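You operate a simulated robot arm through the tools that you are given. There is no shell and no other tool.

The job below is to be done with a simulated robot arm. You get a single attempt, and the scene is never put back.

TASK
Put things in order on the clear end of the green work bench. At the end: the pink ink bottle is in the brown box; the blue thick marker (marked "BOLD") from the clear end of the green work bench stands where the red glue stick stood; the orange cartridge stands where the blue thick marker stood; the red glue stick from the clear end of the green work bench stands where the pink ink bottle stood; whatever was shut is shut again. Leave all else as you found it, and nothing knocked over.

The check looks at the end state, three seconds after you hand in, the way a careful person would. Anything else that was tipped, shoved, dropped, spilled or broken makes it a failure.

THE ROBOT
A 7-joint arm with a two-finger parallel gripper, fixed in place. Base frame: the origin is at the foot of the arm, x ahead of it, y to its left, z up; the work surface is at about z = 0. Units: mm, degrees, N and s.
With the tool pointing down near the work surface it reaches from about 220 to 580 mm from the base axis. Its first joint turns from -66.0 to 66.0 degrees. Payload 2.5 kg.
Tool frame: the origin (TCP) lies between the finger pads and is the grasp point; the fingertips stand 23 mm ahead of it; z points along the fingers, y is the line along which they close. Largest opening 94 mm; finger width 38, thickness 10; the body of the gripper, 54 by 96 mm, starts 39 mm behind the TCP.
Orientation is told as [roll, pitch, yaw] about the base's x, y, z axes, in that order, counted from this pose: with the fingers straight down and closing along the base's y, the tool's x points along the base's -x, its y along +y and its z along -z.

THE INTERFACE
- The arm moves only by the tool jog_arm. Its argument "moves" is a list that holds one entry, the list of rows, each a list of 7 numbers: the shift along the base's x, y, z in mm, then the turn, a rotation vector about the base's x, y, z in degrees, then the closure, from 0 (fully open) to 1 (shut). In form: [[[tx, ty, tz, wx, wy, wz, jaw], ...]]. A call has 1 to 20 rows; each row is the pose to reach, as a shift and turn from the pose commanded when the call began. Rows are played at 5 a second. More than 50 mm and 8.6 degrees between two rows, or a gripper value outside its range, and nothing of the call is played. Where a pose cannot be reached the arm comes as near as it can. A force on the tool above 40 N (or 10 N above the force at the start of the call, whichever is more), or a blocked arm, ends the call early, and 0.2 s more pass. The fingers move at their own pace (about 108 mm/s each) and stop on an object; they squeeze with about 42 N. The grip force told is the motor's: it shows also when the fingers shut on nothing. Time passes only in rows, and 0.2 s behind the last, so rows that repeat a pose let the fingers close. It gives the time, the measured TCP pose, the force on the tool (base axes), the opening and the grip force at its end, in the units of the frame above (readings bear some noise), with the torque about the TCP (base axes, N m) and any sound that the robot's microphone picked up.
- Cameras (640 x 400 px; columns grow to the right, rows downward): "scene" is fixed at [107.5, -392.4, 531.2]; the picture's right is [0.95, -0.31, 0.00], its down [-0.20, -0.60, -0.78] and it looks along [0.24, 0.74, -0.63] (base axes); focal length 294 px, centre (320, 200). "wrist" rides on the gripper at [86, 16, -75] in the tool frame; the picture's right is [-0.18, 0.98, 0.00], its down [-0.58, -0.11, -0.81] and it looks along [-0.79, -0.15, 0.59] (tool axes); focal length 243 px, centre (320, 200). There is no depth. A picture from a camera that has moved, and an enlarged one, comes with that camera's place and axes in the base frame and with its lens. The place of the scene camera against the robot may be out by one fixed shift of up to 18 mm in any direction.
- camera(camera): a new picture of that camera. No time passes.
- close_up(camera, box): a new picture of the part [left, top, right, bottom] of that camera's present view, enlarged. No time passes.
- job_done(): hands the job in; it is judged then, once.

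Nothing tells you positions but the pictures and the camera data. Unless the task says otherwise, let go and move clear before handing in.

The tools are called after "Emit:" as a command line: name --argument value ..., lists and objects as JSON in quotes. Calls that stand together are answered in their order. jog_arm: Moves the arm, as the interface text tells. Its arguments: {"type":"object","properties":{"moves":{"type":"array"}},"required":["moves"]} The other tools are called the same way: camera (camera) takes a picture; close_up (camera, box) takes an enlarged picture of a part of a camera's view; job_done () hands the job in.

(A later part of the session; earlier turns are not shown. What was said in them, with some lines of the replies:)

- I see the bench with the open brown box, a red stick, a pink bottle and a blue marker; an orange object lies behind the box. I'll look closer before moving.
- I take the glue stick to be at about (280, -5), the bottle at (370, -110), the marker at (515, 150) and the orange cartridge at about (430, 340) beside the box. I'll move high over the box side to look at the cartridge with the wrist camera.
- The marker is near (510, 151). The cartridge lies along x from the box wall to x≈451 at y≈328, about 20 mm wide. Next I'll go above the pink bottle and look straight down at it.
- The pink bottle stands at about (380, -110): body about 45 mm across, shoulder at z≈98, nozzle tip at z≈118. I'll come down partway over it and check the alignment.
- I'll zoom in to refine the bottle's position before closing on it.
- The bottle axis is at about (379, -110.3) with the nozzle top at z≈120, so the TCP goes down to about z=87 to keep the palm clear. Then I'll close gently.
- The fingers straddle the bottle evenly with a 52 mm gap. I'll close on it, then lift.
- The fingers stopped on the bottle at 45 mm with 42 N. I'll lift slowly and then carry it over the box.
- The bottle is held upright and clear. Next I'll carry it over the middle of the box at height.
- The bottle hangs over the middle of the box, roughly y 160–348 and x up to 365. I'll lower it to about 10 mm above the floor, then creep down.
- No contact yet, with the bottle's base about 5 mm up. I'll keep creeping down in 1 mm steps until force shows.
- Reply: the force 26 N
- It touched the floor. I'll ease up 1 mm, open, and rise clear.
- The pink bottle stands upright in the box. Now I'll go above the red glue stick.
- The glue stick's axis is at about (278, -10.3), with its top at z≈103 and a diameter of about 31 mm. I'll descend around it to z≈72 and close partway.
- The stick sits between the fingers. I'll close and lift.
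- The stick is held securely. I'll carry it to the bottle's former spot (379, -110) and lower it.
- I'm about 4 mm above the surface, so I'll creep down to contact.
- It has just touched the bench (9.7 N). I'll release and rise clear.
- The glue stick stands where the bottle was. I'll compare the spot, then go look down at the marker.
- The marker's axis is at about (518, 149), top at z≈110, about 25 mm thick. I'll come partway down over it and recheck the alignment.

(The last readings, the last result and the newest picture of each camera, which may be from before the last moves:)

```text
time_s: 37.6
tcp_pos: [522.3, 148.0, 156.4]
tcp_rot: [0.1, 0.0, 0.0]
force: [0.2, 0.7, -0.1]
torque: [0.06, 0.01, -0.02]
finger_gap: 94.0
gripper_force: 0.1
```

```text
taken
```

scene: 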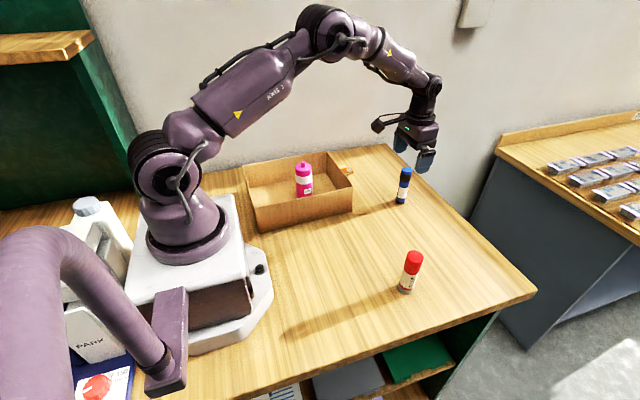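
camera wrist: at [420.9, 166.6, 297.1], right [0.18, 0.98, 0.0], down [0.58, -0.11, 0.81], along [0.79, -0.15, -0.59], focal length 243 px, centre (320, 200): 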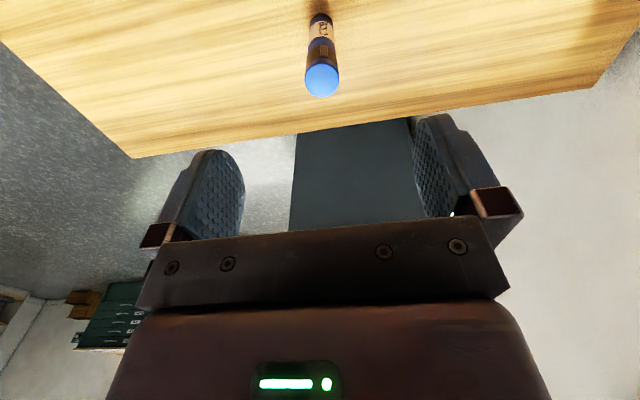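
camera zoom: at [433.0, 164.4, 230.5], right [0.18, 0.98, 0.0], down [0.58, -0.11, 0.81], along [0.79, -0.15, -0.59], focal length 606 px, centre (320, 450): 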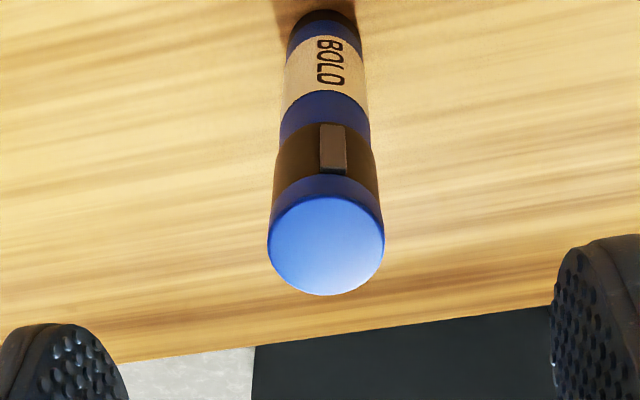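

A small correction is needed: the marker is at (517, 150). I'll descend to z≈80 and close partway.

Emit:
jog_arm --moves '[[[-2, 1.4, -15, 0, 0, 0, 0], [-2, 1.4, -35, 0, 0, 0, 0], [-2, 1.4, -55, 0, 0, 0, 0], [-2, 1.4, -68, 0, 0, 0, 0], [-2, 1.4, -76, 0, 0, 0, 0], [-2, 1.4, -76, 0, 0, 0, 0.3], [-2, 1.4, -76, 0, 0, 0, 0.55], [-2, 1.4, -76, 0, 0, 0, 0.6], [-2, 1.4, -76, 0, 0, 0, 0.6]]]'

Emit:
camera --camera "wrist"

Emit:
close_up --camera "scene" --box '[320, 110, 480, 230]'

```text
time_s: 39.6
tcp_pos: [515.4, 150.1, 82.0]
tcp_rot: [-0.1, -0.1, -0.1]
force: [0.4, -0.7, 1.1]
torque: [0.02, -0.05, 0.03]
finger_gap: 37.5
gripper_force: 0.0
```

```text
taken
camera wrist: at [427.0, 165.5, 155.6], right [0.18, 0.98, 0.0], down [0.58, -0.11, 0.81], along [0.79, -0.15, -0.59], focal length 243 px, centre (320, 200)
```

wrist: 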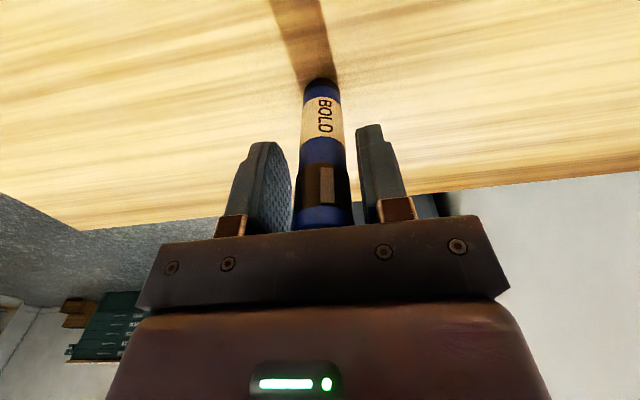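

```text
3.33 times, centred on (400, 170) of scene
camera zoom: at [107.5, -392.4, 531.2], right [0.95, -0.31, 0.0], down [-0.2, -0.6, -0.78], along [0.24, 0.74, -0.63], focal length 980 px, centre (53, 300)
```

zoom: 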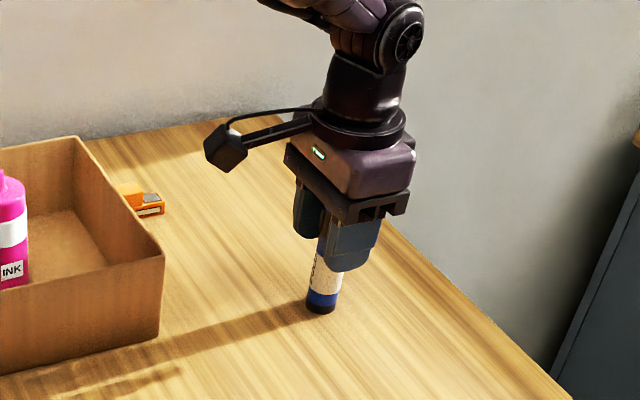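

The marker is between the fingers. I'll close on it and lift.

Emit:
jog_arm --moves '[[[0, 0, 0, 0, 0, 0, 0.66], [0, 0, 0, 0, 0, 0, 0.7], [0, 0, 0, 0, 0, 0, 0.75], [0, 0, 0, 0, 0, 0, 0.8], [0, 0, 0, 0, 0, 0, 0.8]]]'

Emit:
camera --camera "wrist"

Emit:
jog_arm --moves '[[[0, 0, 3, 0, 0, 0, 0.8], [0, 0, 10, 0, 0, 0, 0.8], [0, 0, 25, 0, 0, 0, 0.8], [0, 0, 50, 0, 0, 0, 0.8], [0, 0, 80, 0, 0, 0, 0.8], [0, 0, 80, 0, 0, 0, 0.8]]]'

Emit:
camera --camera "wrist"

Emit:
camera --camera "scene"

```text
time_s: 40.8
tcp_pos: [515.3, 149.4, 82.4]
tcp_rot: [0.0, 0.0, -0.1]
force: [0.2, 0.0, -0.8]
torque: [0.0, -0.03, -0.02]
finger_gap: 25.8
gripper_force: 42.3
```

```text
taken
camera wrist: at [427.0, 165.5, 155.5], right [0.18, 0.98, 0.0], down [0.58, -0.11, 0.81], along [0.79, -0.15, -0.59], focal length 243 px, centre (320, 200)
```

wrist: 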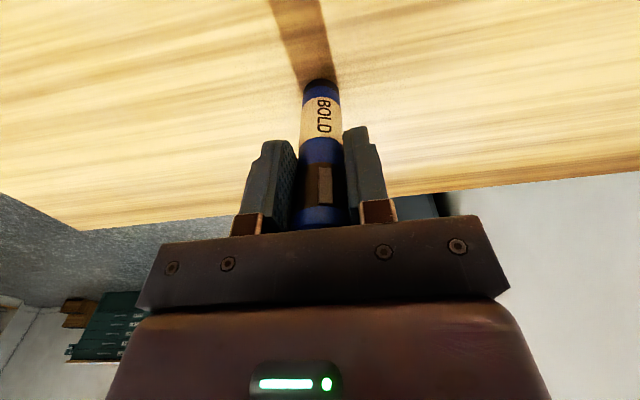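

```text
time_s: 42.2
tcp_pos: [515.3, 150.8, 158.9]
tcp_rot: [-0.1, 0.0, 0.0]
force: [0.5, -0.2, -1.2]
torque: [0.03, 0.05, 0.03]
finger_gap: 25.7
gripper_force: 41.7
```

```text
taken
camera wrist: at [427.9, 167.3, 234.1], right [0.18, 0.98, 0.0], down [0.58, -0.11, 0.81], along [0.79, -0.15, -0.59], focal length 243 px, centre (320, 200)
```

wrist: 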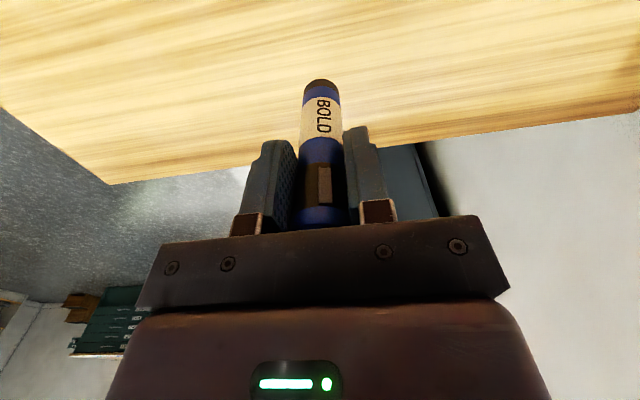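

```text
taken
```

scene: 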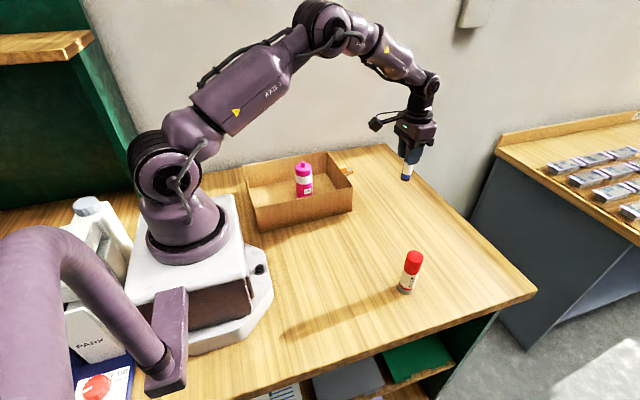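

The marker is gripped. I'll carry it to the glue stick's former spot (277, -10).

Emit:
jog_arm --moves '[[[-15, -10, 0, 0, 0, 0, 0.8], [-45, -30, 0, 0, 0, 0, 0.8], [-77, -51.5, 0, 0, 0, 0, 0.8], [-110, -73.6, 0, 0, 0, 0, 0.8], [-143, -95.7, 0, 0, 0, 0, 0.8], [-176, -117.8, 0, 0, 0, 0, 0.8], [-208, -139, 0, 0, 0, 0, 0.8], [-230, -154, 0, 0, 0, 0, 0.8], [-239.7, -160.4, 0, 0, 0, 0, 0.8], [-239.7, -160.4, 0, 0, 0, 0, 0.8], [-239.7, -160.4, -20, 0, 0, 0, 0.8], [-239.7, -160.4, -45, 0, 0, 0, 0.8], [-239.7, -160.4, -65, 0, 0, 0, 0.8], [-239.7, -160.4, -75, 0, 0, 0, 0.8], [-239.7, -160.4, -75, 0, 0, 0, 0.8]]]'

Emit:
camera --camera "wrist"

Emit:
camera --camera "scene"

```text
time_s: 45.4
tcp_pos: [275.6, -11.5, 85.7]
tcp_rot: [-0.1, 0.0, 0.2]
force: [-0.3, 0.4, -1.0]
torque: [0.03, 0.01, 0.02]
finger_gap: 25.4
gripper_force: 42.4
```

```text
taken
camera wrist: at [187.6, 4.4, 160.3], right [0.18, 0.98, 0.0], down [0.58, -0.11, 0.81], along [0.79, -0.15, -0.59], focal length 243 px, centre (320, 200)
```

wrist: 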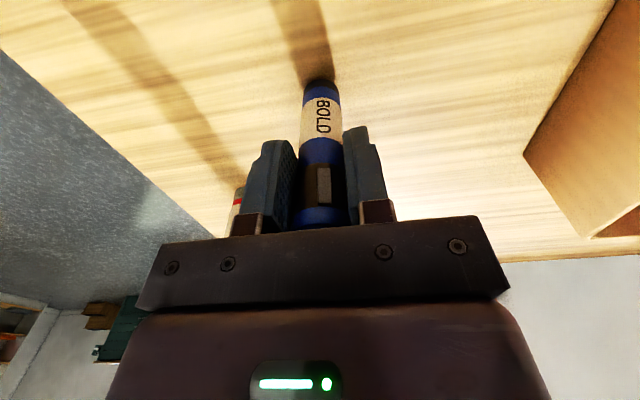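

```text
taken
```

scene: 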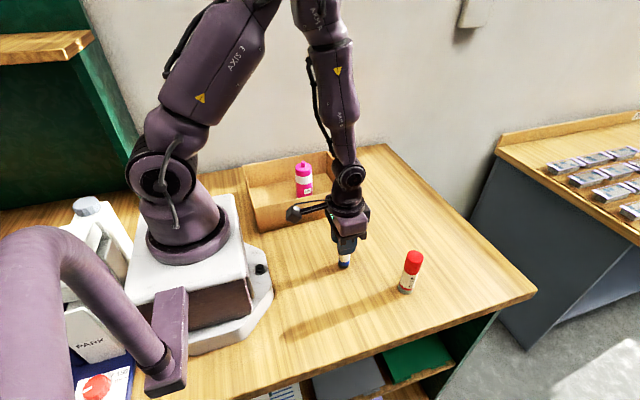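

It's about 5 mm above the bench at the right spot, so I'll creep down to contact.

Emit:
jog_arm --moves '[[[0, 0, -1, 0, 0, 0, 0.8], [0, 0, -2, 0, 0, 0, 0.8], [0, 0, -3, 0, 0, 0, 0.8], [0, 0, -4, 0, 0, 0, 0.8], [0, 0, -4, 0, 0, 0, 0.8]]]'

Emit:
jog_arm --moves '[[[0, 0, -0.7, 0, 0, 0, 0.8], [0, 0, -0.7, 0, 0, 0, 0.8]]]'

```text
time_s: 46.6
tcp_pos: [276.4, -11.0, 81.4]
tcp_rot: [0.0, 0.0, 0.0]
force: [-0.6, 0.9, 6.3]
torque: [-0.02, 0.02, -0.06]
finger_gap: 25.3
gripper_force: 41.7
```

```text
time_s: 47.2
tcp_pos: [276.9, -11.1, 80.3]
tcp_rot: [0.0, -0.1, 0.0]
force: [-4.8, -1.4, 29.9]
torque: [-0.09, 0.19, -0.06]
finger_gap: 25.6
gripper_force: 41.7
```

Firm contact at 30 N. I'll ease up 0.7 mm, release and rise.

Emit:
jog_arm --moves '[[[0, 0, 0.7, 0, 0, 0, 0.8], [0, 0, 0.7, 0, 0, 0, 0.7], [0, 0, 0.7, 0, 0, 0, 0.6], [0, 0, 0.7, 0, 0, 0, 0.4], [0, 0, 0.7, 0, 0, 0, 0.2], [0, 0, 0.7, 0, 0, 0, 0.1], [0, 0, 15, 0, 0, 0, 0.1], [0, 0, 40, 0, 0, 0, 0], [0, 0, 75, 0, 0, 0, 0], [0, 0, 110, 0, 0, 0, 0], [0, 0, 150, 0, 0, 0, 0], [0, 0, 150, 0, 0, 0, 0]]]'

Emit:
camera --camera "wrist"

Emit:
camera --camera "scene"

Emit:
close_up --camera "scene" --box '[230, 130, 450, 310]'

```text
time_s: 49.8
tcp_pos: [274.5, -10.5, 229.8]
tcp_rot: [0.1, 0.0, 0.1]
force: [-0.6, 0.3, 0.6]
torque: [0.01, 0.0, -0.02]
finger_gap: 94.0
gripper_force: 0.1
```

```text
taken
camera wrist: at [187.4, 5.5, 303.6], right [0.18, 0.98, 0.0], down [0.58, -0.11, 0.81], along [0.79, -0.15, -0.59], focal length 243 px, centre (320, 200)
```

wrist: 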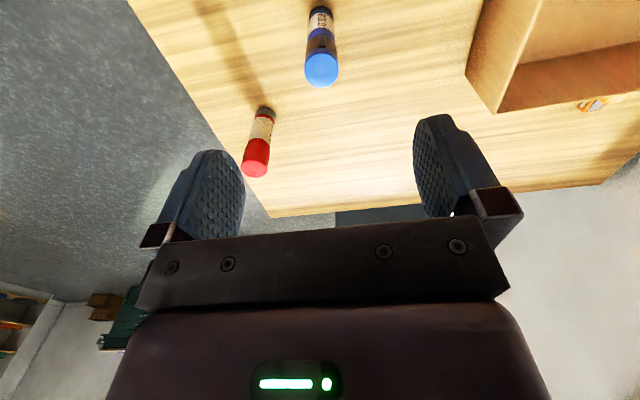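

```text
taken
```

scene: 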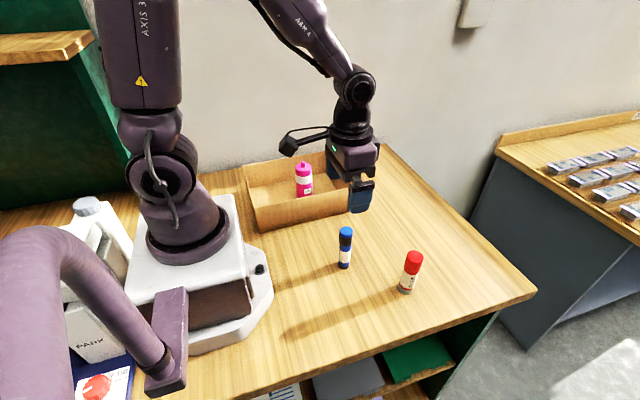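

```text
2.22 times, centred on (340, 220) of scene
camera zoom: at [107.5, -392.4, 531.2], right [0.95, -0.31, 0.0], down [-0.2, -0.6, -0.78], along [0.24, 0.74, -0.63], focal length 654 px, centre (276, 156)
```

zoom: 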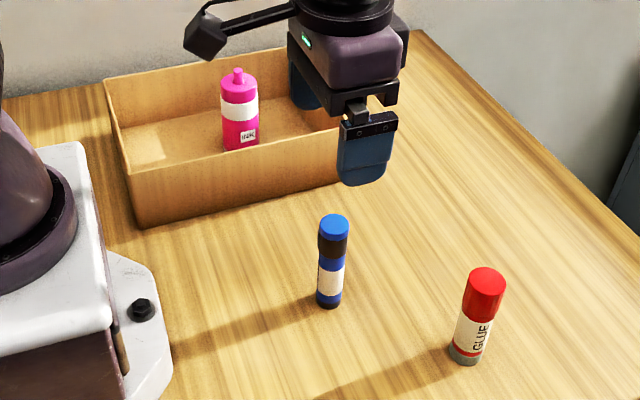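

The marker stands in the glue stick's old place. The cartridge lies along x at about y=329, x≈380–451, close to the box wall, with a body about 26 mm high and a low step at its end. I'll go over it for a proper look.

Emit:
jog_arm --moves '[[[8, 18, 0, 0, 0, 0, 0], [22, 52, 0, 0, 0, 0, 0], [37, 88, 0, 0, 0, 0, 0], [52, 124, 0, 0, 0, 0, 0], [67, 160, 0, 0, 0, 0, 0], [82, 196, 0, 0, 0, 0, 0], [98, 232, 0, 0, 0, 0, 0], [113, 268, 0, 0, 0, 0, 0], [128, 304, 0, 0, 0, 0, 0], [140, 332, 0, 0, 0, 0, 0], [143, 339, -15, 0, 0, 0, 0], [143, 339, -40, 0, 0, 0, 0], [143, 339, -40, 0, 0, 0, 0]]]'

Emit:
camera --camera "wrist"

Emit:
close_up --camera "wrist" --box '[250, 0, 410, 160]'

Emit:
camera --camera "scene"

```text
time_s: 52.6
tcp_pos: [420.7, 328.2, 191.5]
tcp_rot: [0.0, 0.0, 0.1]
force: [0.4, 0.0, -0.5]
torque: [0.01, -0.01, 0.03]
finger_gap: 93.9
gripper_force: 0.0
```

```text
taken
camera wrist: at [332.4, 344.5, 266.1], right [0.18, 0.98, 0.0], down [0.58, -0.11, 0.81], along [0.79, -0.15, -0.59], focal length 243 px, centre (320, 200)
```

wrist: 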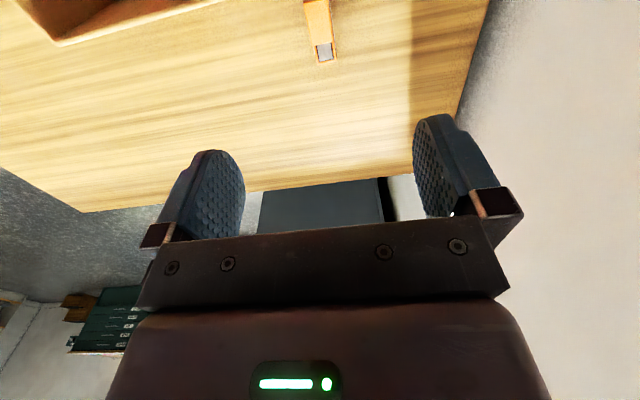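

```text
2.50 times, centred on (330, 80) of wrist
camera zoom: at [332.4, 344.5, 266.1], right [0.18, 0.98, 0.0], down [0.58, -0.11, 0.81], along [0.79, -0.15, -0.59], focal length 606 px, centre (295, 500)
```

zoom: 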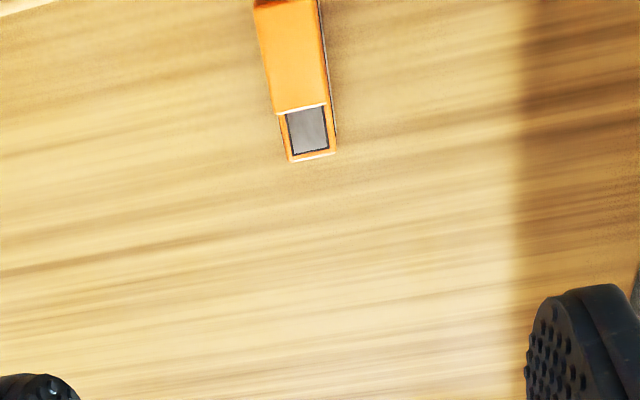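

```text
taken
```

scene: 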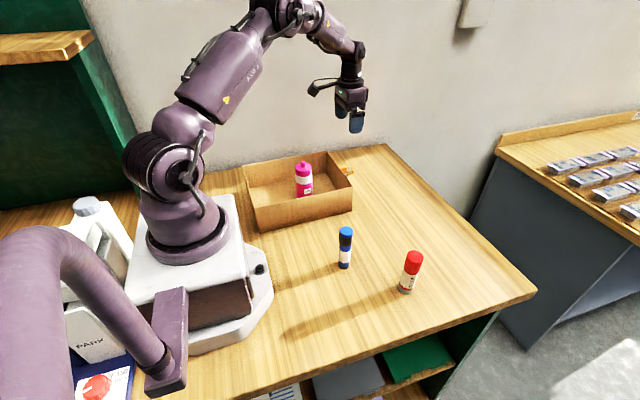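

The cartridge body spans y≈319.5–339, with its low step ending at x≈446. To keep the wrist camera clear of the box rim I'll lean the gripper 10° toward +x, half-close the jaws and come down in stages.

Emit:
jog_arm --moves '[[[-2, 0.5, 0, 0, 3, 0, 0.2], [-5, 1, 0, 0, 7, 0, 0.4], [-8, 1, 0, 0, 10, 0, 0.5], [-8, 1, -20, 0, 10, 0, 0.5], [-8, 1, -50, 0, 10, 0, 0.5], [-8, 1, -80, 0, 10, 0, 0.5], [-8, 1, -80, 0, 10, 0, 0.5], [-8, 1, -80, 0, 10, 0, 0.5]]]'

Emit:
camera --camera "wrist"

Emit:
close_up --camera "scene" --box '[270, 60, 430, 220]'

Emit:
close_up --camera "wrist" --box '[230, 0, 410, 180]'

```text
time_s: 54.4
tcp_pos: [412.2, 330.6, 113.0]
tcp_rot: [0.1, 9.9, 0.0]
force: [1.0, 0.6, 0.3]
torque: [-0.03, 0.03, -0.04]
finger_gap: 47.0
gripper_force: 0.1
```

```text
taken
camera wrist: at [338.3, 346.5, 200.5], right [0.18, 0.98, -0.03], down [0.71, -0.11, 0.69], along [0.68, -0.15, -0.72], focal length 243 px, centre (320, 200)
```

wrist: 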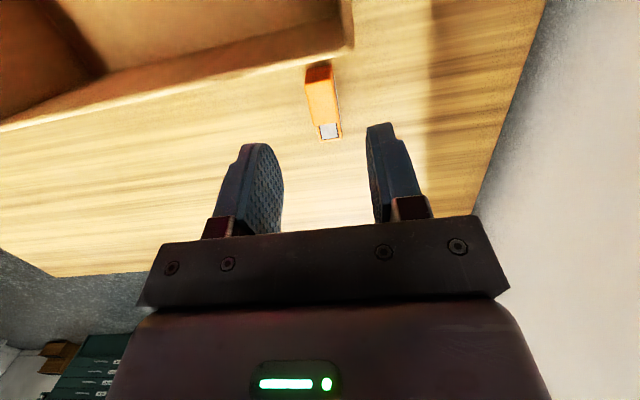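

```text
2.50 times, centred on (350, 140) of scene
camera zoom: at [107.5, -392.4, 531.2], right [0.95, -0.31, 0.0], down [-0.2, -0.6, -0.78], along [0.24, 0.74, -0.63], focal length 735 px, centre (245, 350)
```

zoom: 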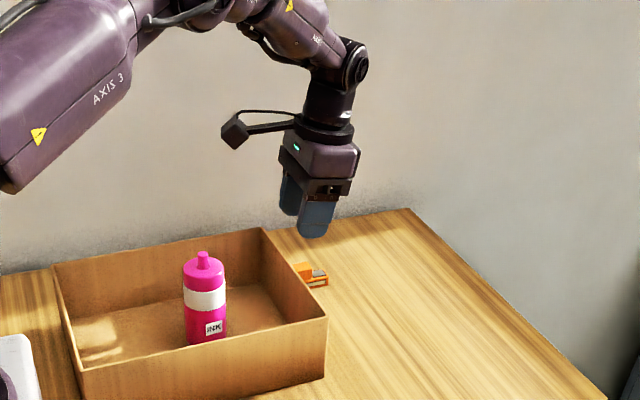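

```text
2.22 times, centred on (320, 90) of wrist
camera zoom: at [338.3, 346.5, 200.5], right [0.18, 0.98, -0.03], down [0.71, -0.11, 0.69], along [0.68, -0.15, -0.72], focal length 539 px, centre (320, 444)
```

zoom: 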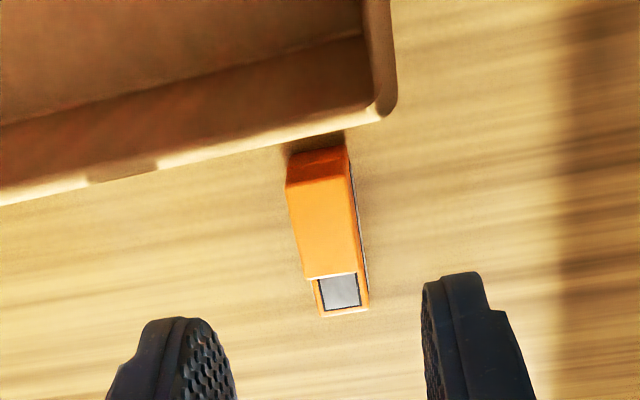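

From this tilt the whole cartridge is visible: x 392.5–446, y 320–339.5, about 25 mm clear of the box wall, centre (419, 330). I'll go down further and check the camera's clearance over the box.

Emit:
jog_arm --moves '[[[0, -0.6, -15, 0, 0, 0, 0.5], [0, -0.6, -30, 0, 0, 0, 0.5], [0, -0.6, -42, 0, 0, 0, 0.5], [0, -0.6, -50, 0, 0, 0, 0.5], [0, -0.6, -50, 0, 0, 0, 0.5]]]'

Emit:
camera --camera "wrist"

Emit:
close_up --camera "scene" --box '[270, 90, 430, 210]'

```text
time_s: 55.6
tcp_pos: [412.0, 328.3, 61.3]
tcp_rot: [0.1, 10.0, 0.0]
force: [0.0, -0.1, 0.0]
torque: [-0.01, 0.0, -0.03]
finger_gap: 46.9
gripper_force: 0.1
```

```text
taken
camera wrist: at [337.7, 344.3, 150.1], right [0.18, 0.98, -0.03], down [0.71, -0.11, 0.69], along [0.68, -0.15, -0.72], focal length 243 px, centre (320, 200)
```

wrist: 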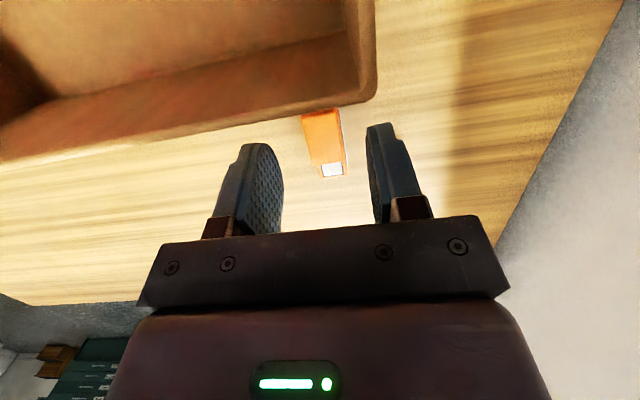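

```text
3.33 times, centred on (350, 150) of scene
camera zoom: at [107.5, -392.4, 531.2], right [0.95, -0.31, 0.0], down [-0.2, -0.6, -0.78], along [0.24, 0.74, -0.63], focal length 980 px, centre (220, 367)
```

zoom: 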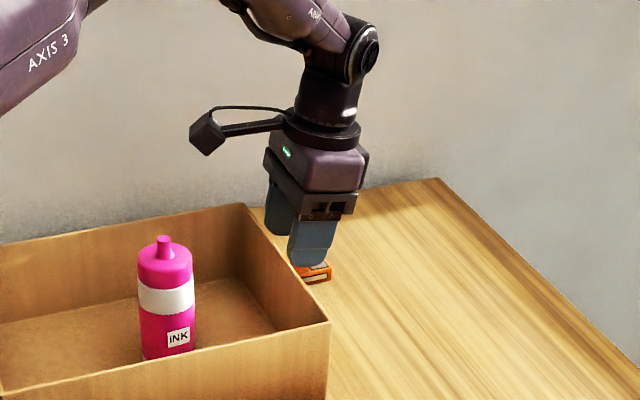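

Plenty of clearance over the rim, and the fingers straddle the cartridge evenly. I'll go down the last 29 mm slowly.

Emit:
jog_arm --moves '[[[0, 0, -10, 0, 0, 0, 0.5], [0, 0, -18, 0, 0, 0, 0.5], [0, 0, -24, 0, 0, 0, 0.5], [0, 0, -27, 0, 0, 0, 0.5], [0, 0, -29, 0, 0, 0, 0.5], [0, 0, -29, 0, 0, 0, 0.5]]]'

Emit:
camera --camera "wrist"

Emit:
close_up --camera "scene" --box '[270, 90, 430, 210]'

```text
time_s: 57.0
tcp_pos: [410.5, 329.5, 31.6]
tcp_rot: [0.0, 10.0, 0.1]
force: [-1.2, 0.9, -0.2]
torque: [0.03, -0.01, 0.03]
finger_gap: 46.9
gripper_force: 0.0
```

```text
taken
camera wrist: at [336.8, 345.1, 119.7], right [0.18, 0.98, -0.03], down [0.71, -0.11, 0.69], along [0.68, -0.15, -0.72], focal length 243 px, centre (320, 200)
```

wrist: 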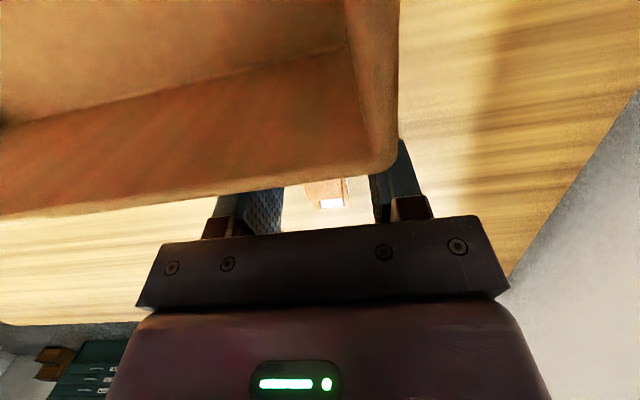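

```text
3.33 times, centred on (350, 150) of scene
camera zoom: at [107.5, -392.4, 531.2], right [0.95, -0.31, 0.0], down [-0.2, -0.6, -0.78], along [0.24, 0.74, -0.63], focal length 980 px, centre (220, 367)
```

zoom: 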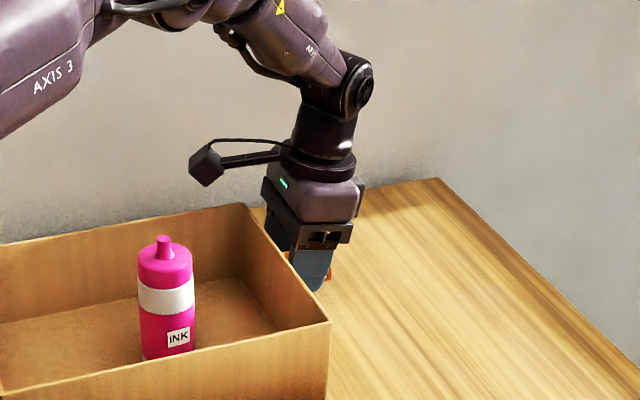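

The fingers are around the cartridge with no contact so far. I'll close gently.

Emit:
jog_arm --moves '[[[0, 0, 0, 0, 0, 0, 0.6], [0, 0, 0, 0, 0, 0, 0.7], [0, 0, 0, 0, 0, 0, 0.76], [0, 0, 0, 0, 0, 0, 0.81], [0, 0, 0, 0, 0, 0, 0.86], [0, 0, 0, 0, 0, 0, 0.86]]]'

Emit:
camera --camera "wrist"

Emit:
close_up --camera "scene" --box '[310, 140, 390, 200]'

```text
time_s: 58.4
tcp_pos: [410.6, 329.6, 32.6]
tcp_rot: [0.0, 10.0, 0.0]
force: [-0.4, -0.3, 0.9]
torque: [0.0, 0.0, 0.0]
finger_gap: 18.5
gripper_force: 41.6
```

```text
taken
camera wrist: at [336.9, 345.2, 119.9], right [0.18, 0.98, -0.03], down [0.71, -0.11, 0.69], along [0.68, -0.15, -0.72], focal length 243 px, centre (320, 200)
```

wrist: 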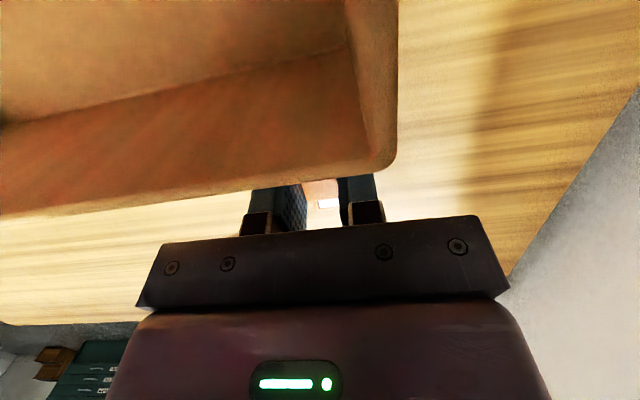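

```text
6.67 times, centred on (350, 170) of scene
camera zoom: at [107.5, -392.4, 531.2], right [0.95, -0.31, 0.0], down [-0.2, -0.6, -0.78], along [0.24, 0.74, -0.63], focal length 1960 px, centre (120, 400)
```

zoom: 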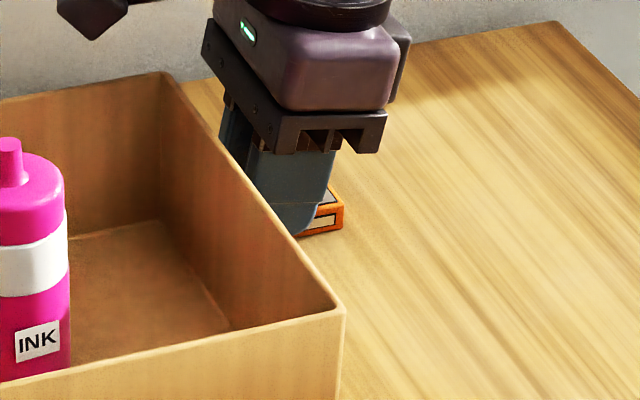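

The cartridge is gripped at 18.5 mm. I'll lift it straight up with a slight drift away from the box.

Emit:
jog_arm --moves '[[[0, 0, 2, 0, 0, 0, 0.86], [1, 0, 8, 0, 0, 0, 0.86], [3, 0, 20, 0, 0, 0, 0.86], [5, 0, 45, 0, 0, 0, 0.86], [5, 0, 75, 0, 0, 0, 0.86], [5, 0, 100, 0, 0, 0, 0.86], [5, 0, 100, 0, 0, 0, 0.86]]]'

Emit:
camera --camera "wrist"

Emit:
close_up --camera "wrist" --box '[250, 100, 400, 240]'

Emit:
close_up --camera "scene" --box '[270, 90, 430, 210]'

```text
time_s: 60.0
tcp_pos: [418.3, 327.8, 131.1]
tcp_rot: [0.0, 10.0, 0.0]
force: [0.9, 0.7, -0.1]
torque: [0.0, -0.02, 0.02]
finger_gap: 18.9
gripper_force: 41.8
```

```text
taken
camera wrist: at [344.2, 343.8, 219.7], right [0.18, 0.98, -0.03], down [0.71, -0.11, 0.69], along [0.68, -0.15, -0.72], focal length 243 px, centre (320, 200)
```

wrist: 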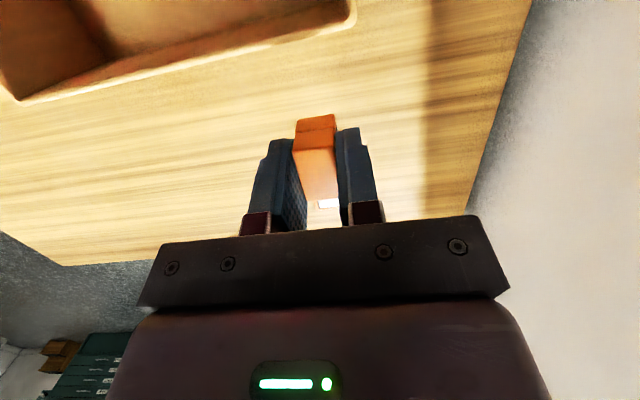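

```text
2.86 times, centred on (325, 170) of wrist
camera zoom: at [344.2, 343.8, 219.7], right [0.18, 0.98, -0.03], down [0.71, -0.11, 0.69], along [0.68, -0.15, -0.72], focal length 693 px, centre (306, 286)
```

zoom: 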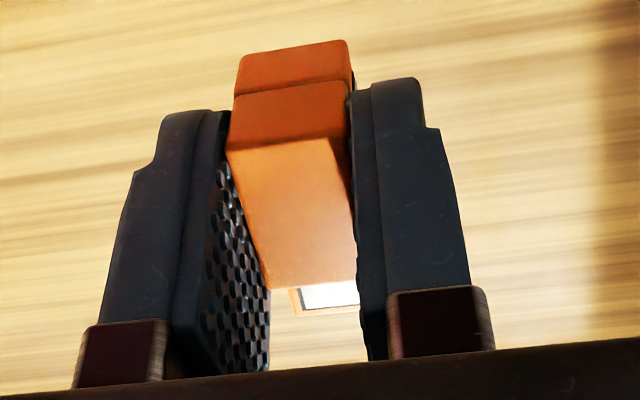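

```text
3.33 times, centred on (350, 150) of scene
camera zoom: at [107.5, -392.4, 531.2], right [0.95, -0.31, 0.0], down [-0.2, -0.6, -0.78], along [0.24, 0.74, -0.63], focal length 980 px, centre (220, 367)
```

zoom: 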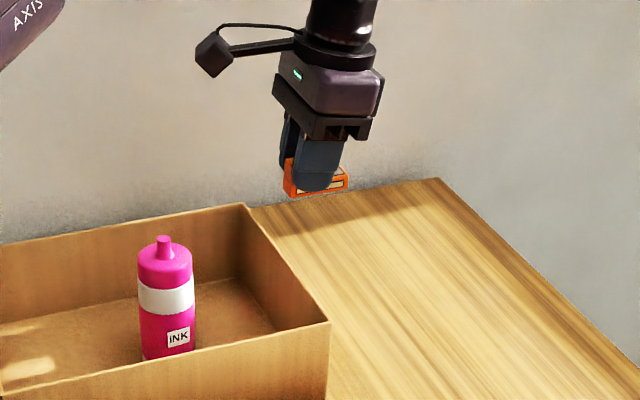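

The cartridge is held level. I'll carry it to the marker's former spot, with the cartridge centre at about (517, 150), and lower to a few mm above the bench.

Emit:
jog_arm --moves '[[[8, -16, 0, 0, 0, 0, 0.86], [24, -46, 0, 0, 0, 0, 0.86], [42, -80, 0, 0, 0, 0, 0.86], [59, -114, 0, 0, 0, 0, 0.86], [76, -147, 0, 0, 0, 0, 0.86], [88, -170, 0, 0, 0, 0, 0.86], [92.8, -179.3, 0, 0, 0, 0, 0.86], [92.8, -179.3, -10, 0, 0, 0, 0.86], [92.8, -179.3, -35, 0, 0, 0, 0.86], [92.8, -179.3, -60, 0, 0, 0, 0.86], [92.8, -179.3, -80, 0, 0, 0, 0.86], [92.8, -179.3, -92, 0, 0, 0, 0.86], [92.8, -179.3, -94, 0, 0, 0, 0.86], [92.8, -179.3, -94, 0, 0, 0, 0.86]]]'

Emit:
camera --camera "wrist"

Emit:
close_up --camera "scene" --box '[320, 110, 480, 230]'

Emit:
camera --camera "scene"

```text
time_s: 63.0
tcp_pos: [509.9, 149.1, 37.1]
tcp_rot: [0.0, 10.0, 0.0]
force: [-0.4, 0.5, -0.9]
torque: [-0.02, -0.04, 0.01]
finger_gap: 19.1
gripper_force: 42.2
```

```text
taken
camera wrist: at [435.9, 165.3, 124.2], right [0.18, 0.98, -0.03], down [0.71, -0.11, 0.69], along [0.68, -0.15, -0.72], focal length 243 px, centre (320, 200)
```

wrist: 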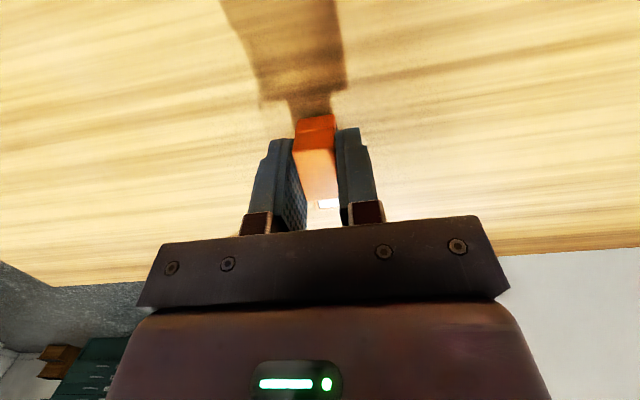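

```text
3.33 times, centred on (400, 170) of scene
camera zoom: at [107.5, -392.4, 531.2], right [0.95, -0.31, 0.0], down [-0.2, -0.6, -0.78], along [0.24, 0.74, -0.63], focal length 980 px, centre (53, 300)
```

zoom: 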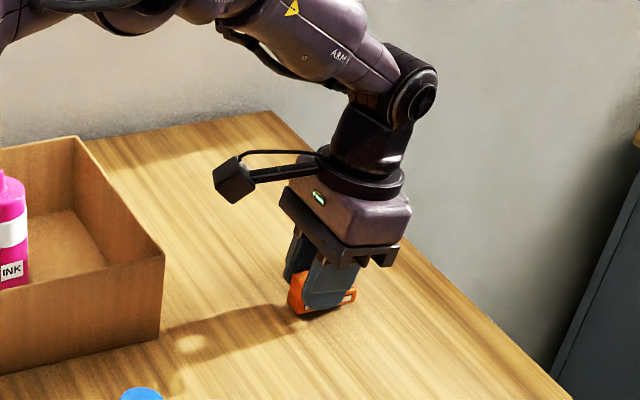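

```text
taken
```

scene: 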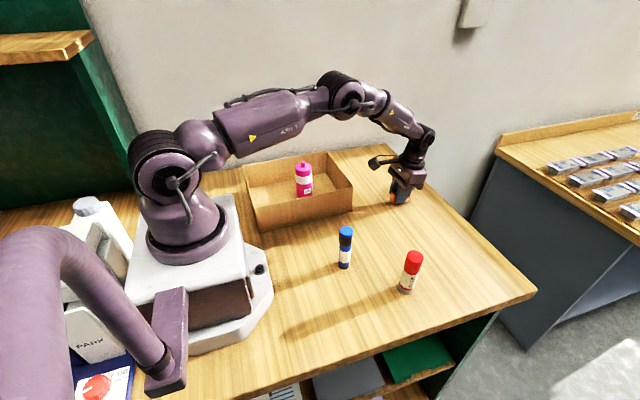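

The cartridge is over the spot, about 6 mm up. I'll creep down.

Emit:
jog_arm --moves '[[[0, 0, -1, 0, 0, 0, 0.86], [0, 0, -2, 0, 0, 0, 0.86], [0, 0, -3, 0, 0, 0, 0.86], [0, 0, -4, 0, 0, 0, 0.86], [0, 0, -5, 0, 0, 0, 0.86], [0, 0, -5, 0, 0, 0, 0.86]]]'

Emit:
jog_arm --moves '[[[0, 0, -0.6, 0, 0, 0, 0.86], [0, 0, -0.6, 0, 0, 0, 0.86]]]'

```text
time_s: 64.4
tcp_pos: [509.5, 150.4, 32.9]
tcp_rot: [0.0, 10.0, 0.0]
force: [0.2, 0.5, -0.7]
torque: [-0.03, 0.01, -0.03]
finger_gap: 18.8
gripper_force: 41.7
```

```text
time_s: 65.0
tcp_pos: [509.4, 150.1, 32.6]
tcp_rot: [0.0, 10.0, 0.0]
force: [-0.1, -1.1, 3.0]
torque: [-0.03, 0.0, 0.02]
finger_gap: 19.0
gripper_force: 41.9
```

Emit:
jog_arm --moves '[[[0, 0, -0.4, 0, 0, 0, 0.86], [0, 0, -0.4, 0, 0, 0, 0.86]]]'

```text
time_s: 65.6
tcp_pos: [509.8, 150.1, 31.2]
tcp_rot: [0.0, 9.9, 0.0]
force: [-4.1, -2.1, 11.8]
torque: [-0.05, 0.1, 0.02]
finger_gap: 18.9
gripper_force: 41.9
```

It's touching the bench at 12 N. I'll release and rise straight up.

Emit:
jog_arm --moves '[[[0, 0, 0.3, 0, 0, 0, 0.83], [0, 0, 0.3, 0, 0, 0, 0.78], [0, 0, 0.3, 0, 0, 0, 0.7], [0, 0, 0.3, 0, 0, 0, 0.6], [0, 0, 0.3, 0, 0, 0, 0.5], [0, 0, 0.3, 0, 0, 0, 0.5], [0, 0, 8, 0, 0, 0, 0.5], [0, 0, 25, 0, 0, 0, 0.5], [0, 0, 55, 0, 0, 0, 0.3], [0, 0, 90, 0, 0, 0, 0.1], [0, 0, 130, 0, 0, 0, 0], [0, 0, 130, 0, 0, 0, 0]]]'

Emit:
camera --camera "wrist"

Emit:
close_up --camera "wrist" --box '[230, 0, 410, 180]'

Emit:
close_up --camera "scene" --box '[320, 140, 440, 220]'

Emit:
camera --camera "scene"

```text
time_s: 68.2
tcp_pos: [508.9, 150.9, 161.5]
tcp_rot: [0.1, 10.0, 0.1]
force: [-0.1, 0.0, 0.3]
torque: [0.0, -0.02, 0.0]
finger_gap: 93.9
gripper_force: 0.2
```

```text
taken
camera wrist: at [436.2, 166.9, 250.2], right [0.18, 0.98, -0.03], down [0.71, -0.11, 0.69], along [0.68, -0.15, -0.72], focal length 243 px, centre (320, 200)
```

wrist: 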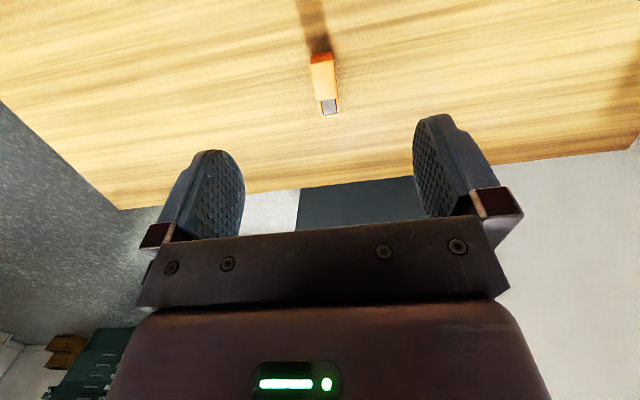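

```text
2.22 times, centred on (320, 90) of wrist
camera zoom: at [436.2, 166.9, 250.2], right [0.18, 0.98, -0.03], down [0.71, -0.11, 0.69], along [0.68, -0.15, -0.72], focal length 539 px, centre (320, 444)
```

zoom: 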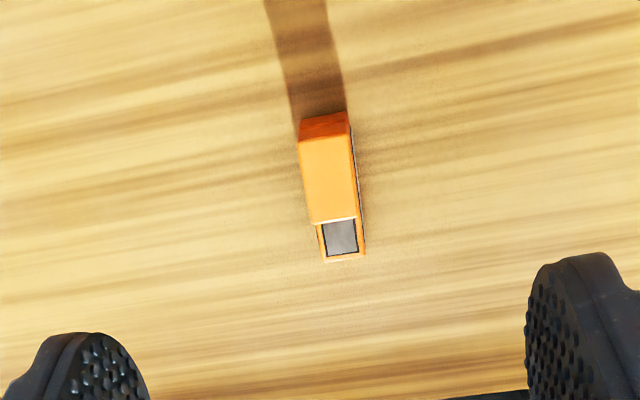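

```text
5.00 times, centred on (380, 180) of scene
camera zoom: at [107.5, -392.4, 531.2], right [0.95, -0.31, 0.0], down [-0.2, -0.6, -0.78], along [0.24, 0.74, -0.63], focal length 1470 px, centre (20, 300)
```

zoom: 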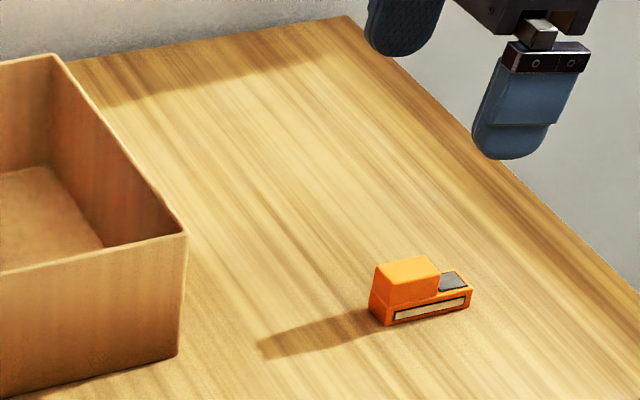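

```text
taken
```

scene: 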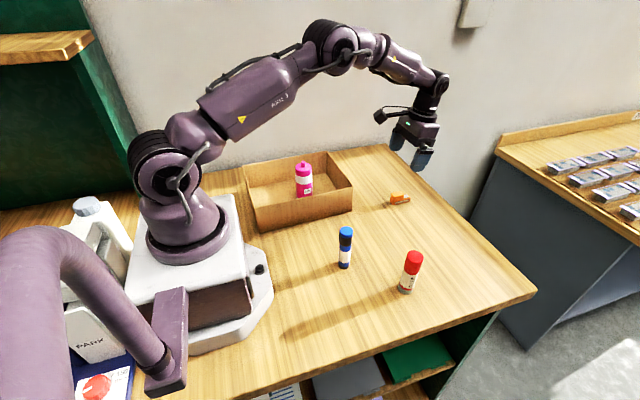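

The cartridge rests where the marker stood. I'll raise the arm, level the gripper and move clear, then do a final check.

Emit:
jog_arm --moves '[[[-10, 0, 30, 0, -4, 0, 0], [-25, -10, 65, 0, -8, 0, 0], [-50, -30, 100, 0, -10, 0, 0], [-80, -55, 130, 0, -10, 0, 0], [-110, -80, 155, 0, -10, 0, 0], [-145, -110, 165, 0, -10, 0, 0], [-175, -140, 165, 0, -10, 0, 0], [-187, -157, 165, 0, -10, 0, 0], [-187, -157, 165, 0, -10, 0, 0]]]'

Emit:
camera --camera "scene"

Emit:
close_up --camera "scene" --box '[230, 130, 450, 310]'

Emit:
camera --camera "wrist"

```text
time_s: 70.2
tcp_pos: [326.5, -8.2, 327.0]
tcp_rot: [0.1, 0.0, 0.0]
force: [-0.7, -0.7, -0.5]
torque: [-0.04, 0.02, 0.04]
finger_gap: 93.8
gripper_force: 0.0
```

```text
taken
```

scene: 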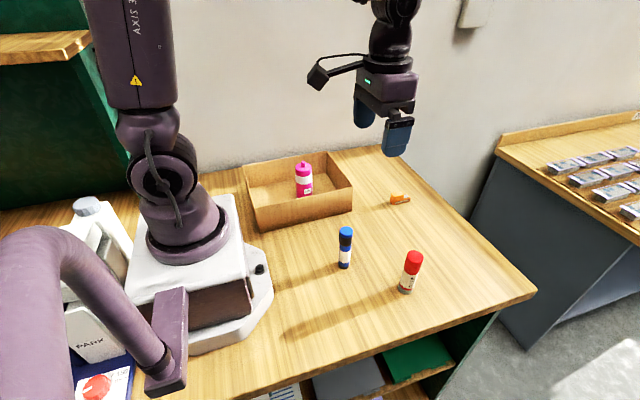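

```text
2.22 times, centred on (340, 220) of scene
camera zoom: at [107.5, -392.4, 531.2], right [0.95, -0.31, 0.0], down [-0.2, -0.6, -0.78], along [0.24, 0.74, -0.63], focal length 654 px, centre (276, 156)
```

zoom: 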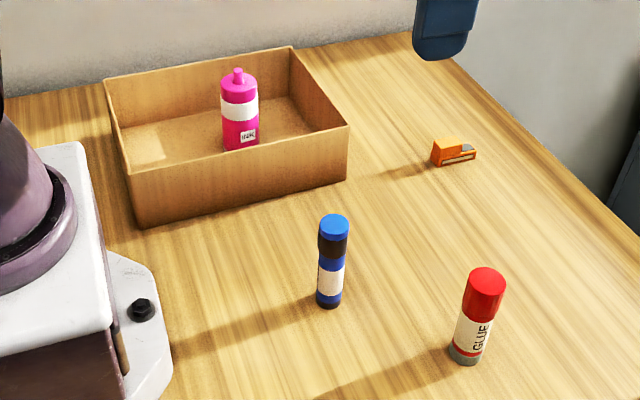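

```text
taken
camera wrist: at [237.2, 8.5, 401.7], right [0.18, 0.98, 0.0], down [0.58, -0.11, 0.81], along [0.79, -0.15, -0.59], focal length 243 px, centre (320, 200)
```

wrist: 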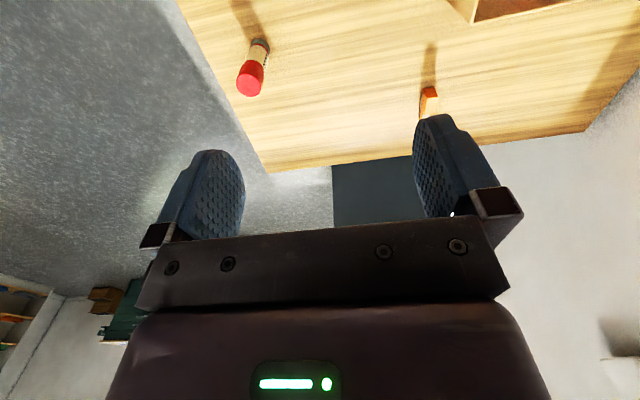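

Everything is in place: the bottle upright in the box, the marker on the glue stick's spot, the glue stick on the bottle's spot and the cartridge on the marker's spot. The box hasn't moved, nothing is tipped and the arm is clear, so I'm handing in.

Emit:
job_done

```text
The job is handed in.
```

The job is handed in, and the final pictures show everything where you asked for it. I don't have the check's verdict.

| Item | Where it is now |
|---|---|
| Pink ink bottle | Standing upright in the middle of the brown box |
| Blue "BOLD" marker | Standing where the red glue stick stood |
| Red glue stick | Standing where the pink bottle stood |
| Orange cartridge | Where the blue marker stood, in the same flat pose I found it in |

- **Placement:** from the pictures, the glue stick is within about 2 mm of the old spot and the cartridge within about 4 mm. The marker matches its target as closely as I could see.
- **Everything else:** the box has not moved and nothing is knocked over. I saw nothing that had been shut, so there was nothing to close again.
- **Arm:** it has let go and is back near its starting pose, clear of the bench.
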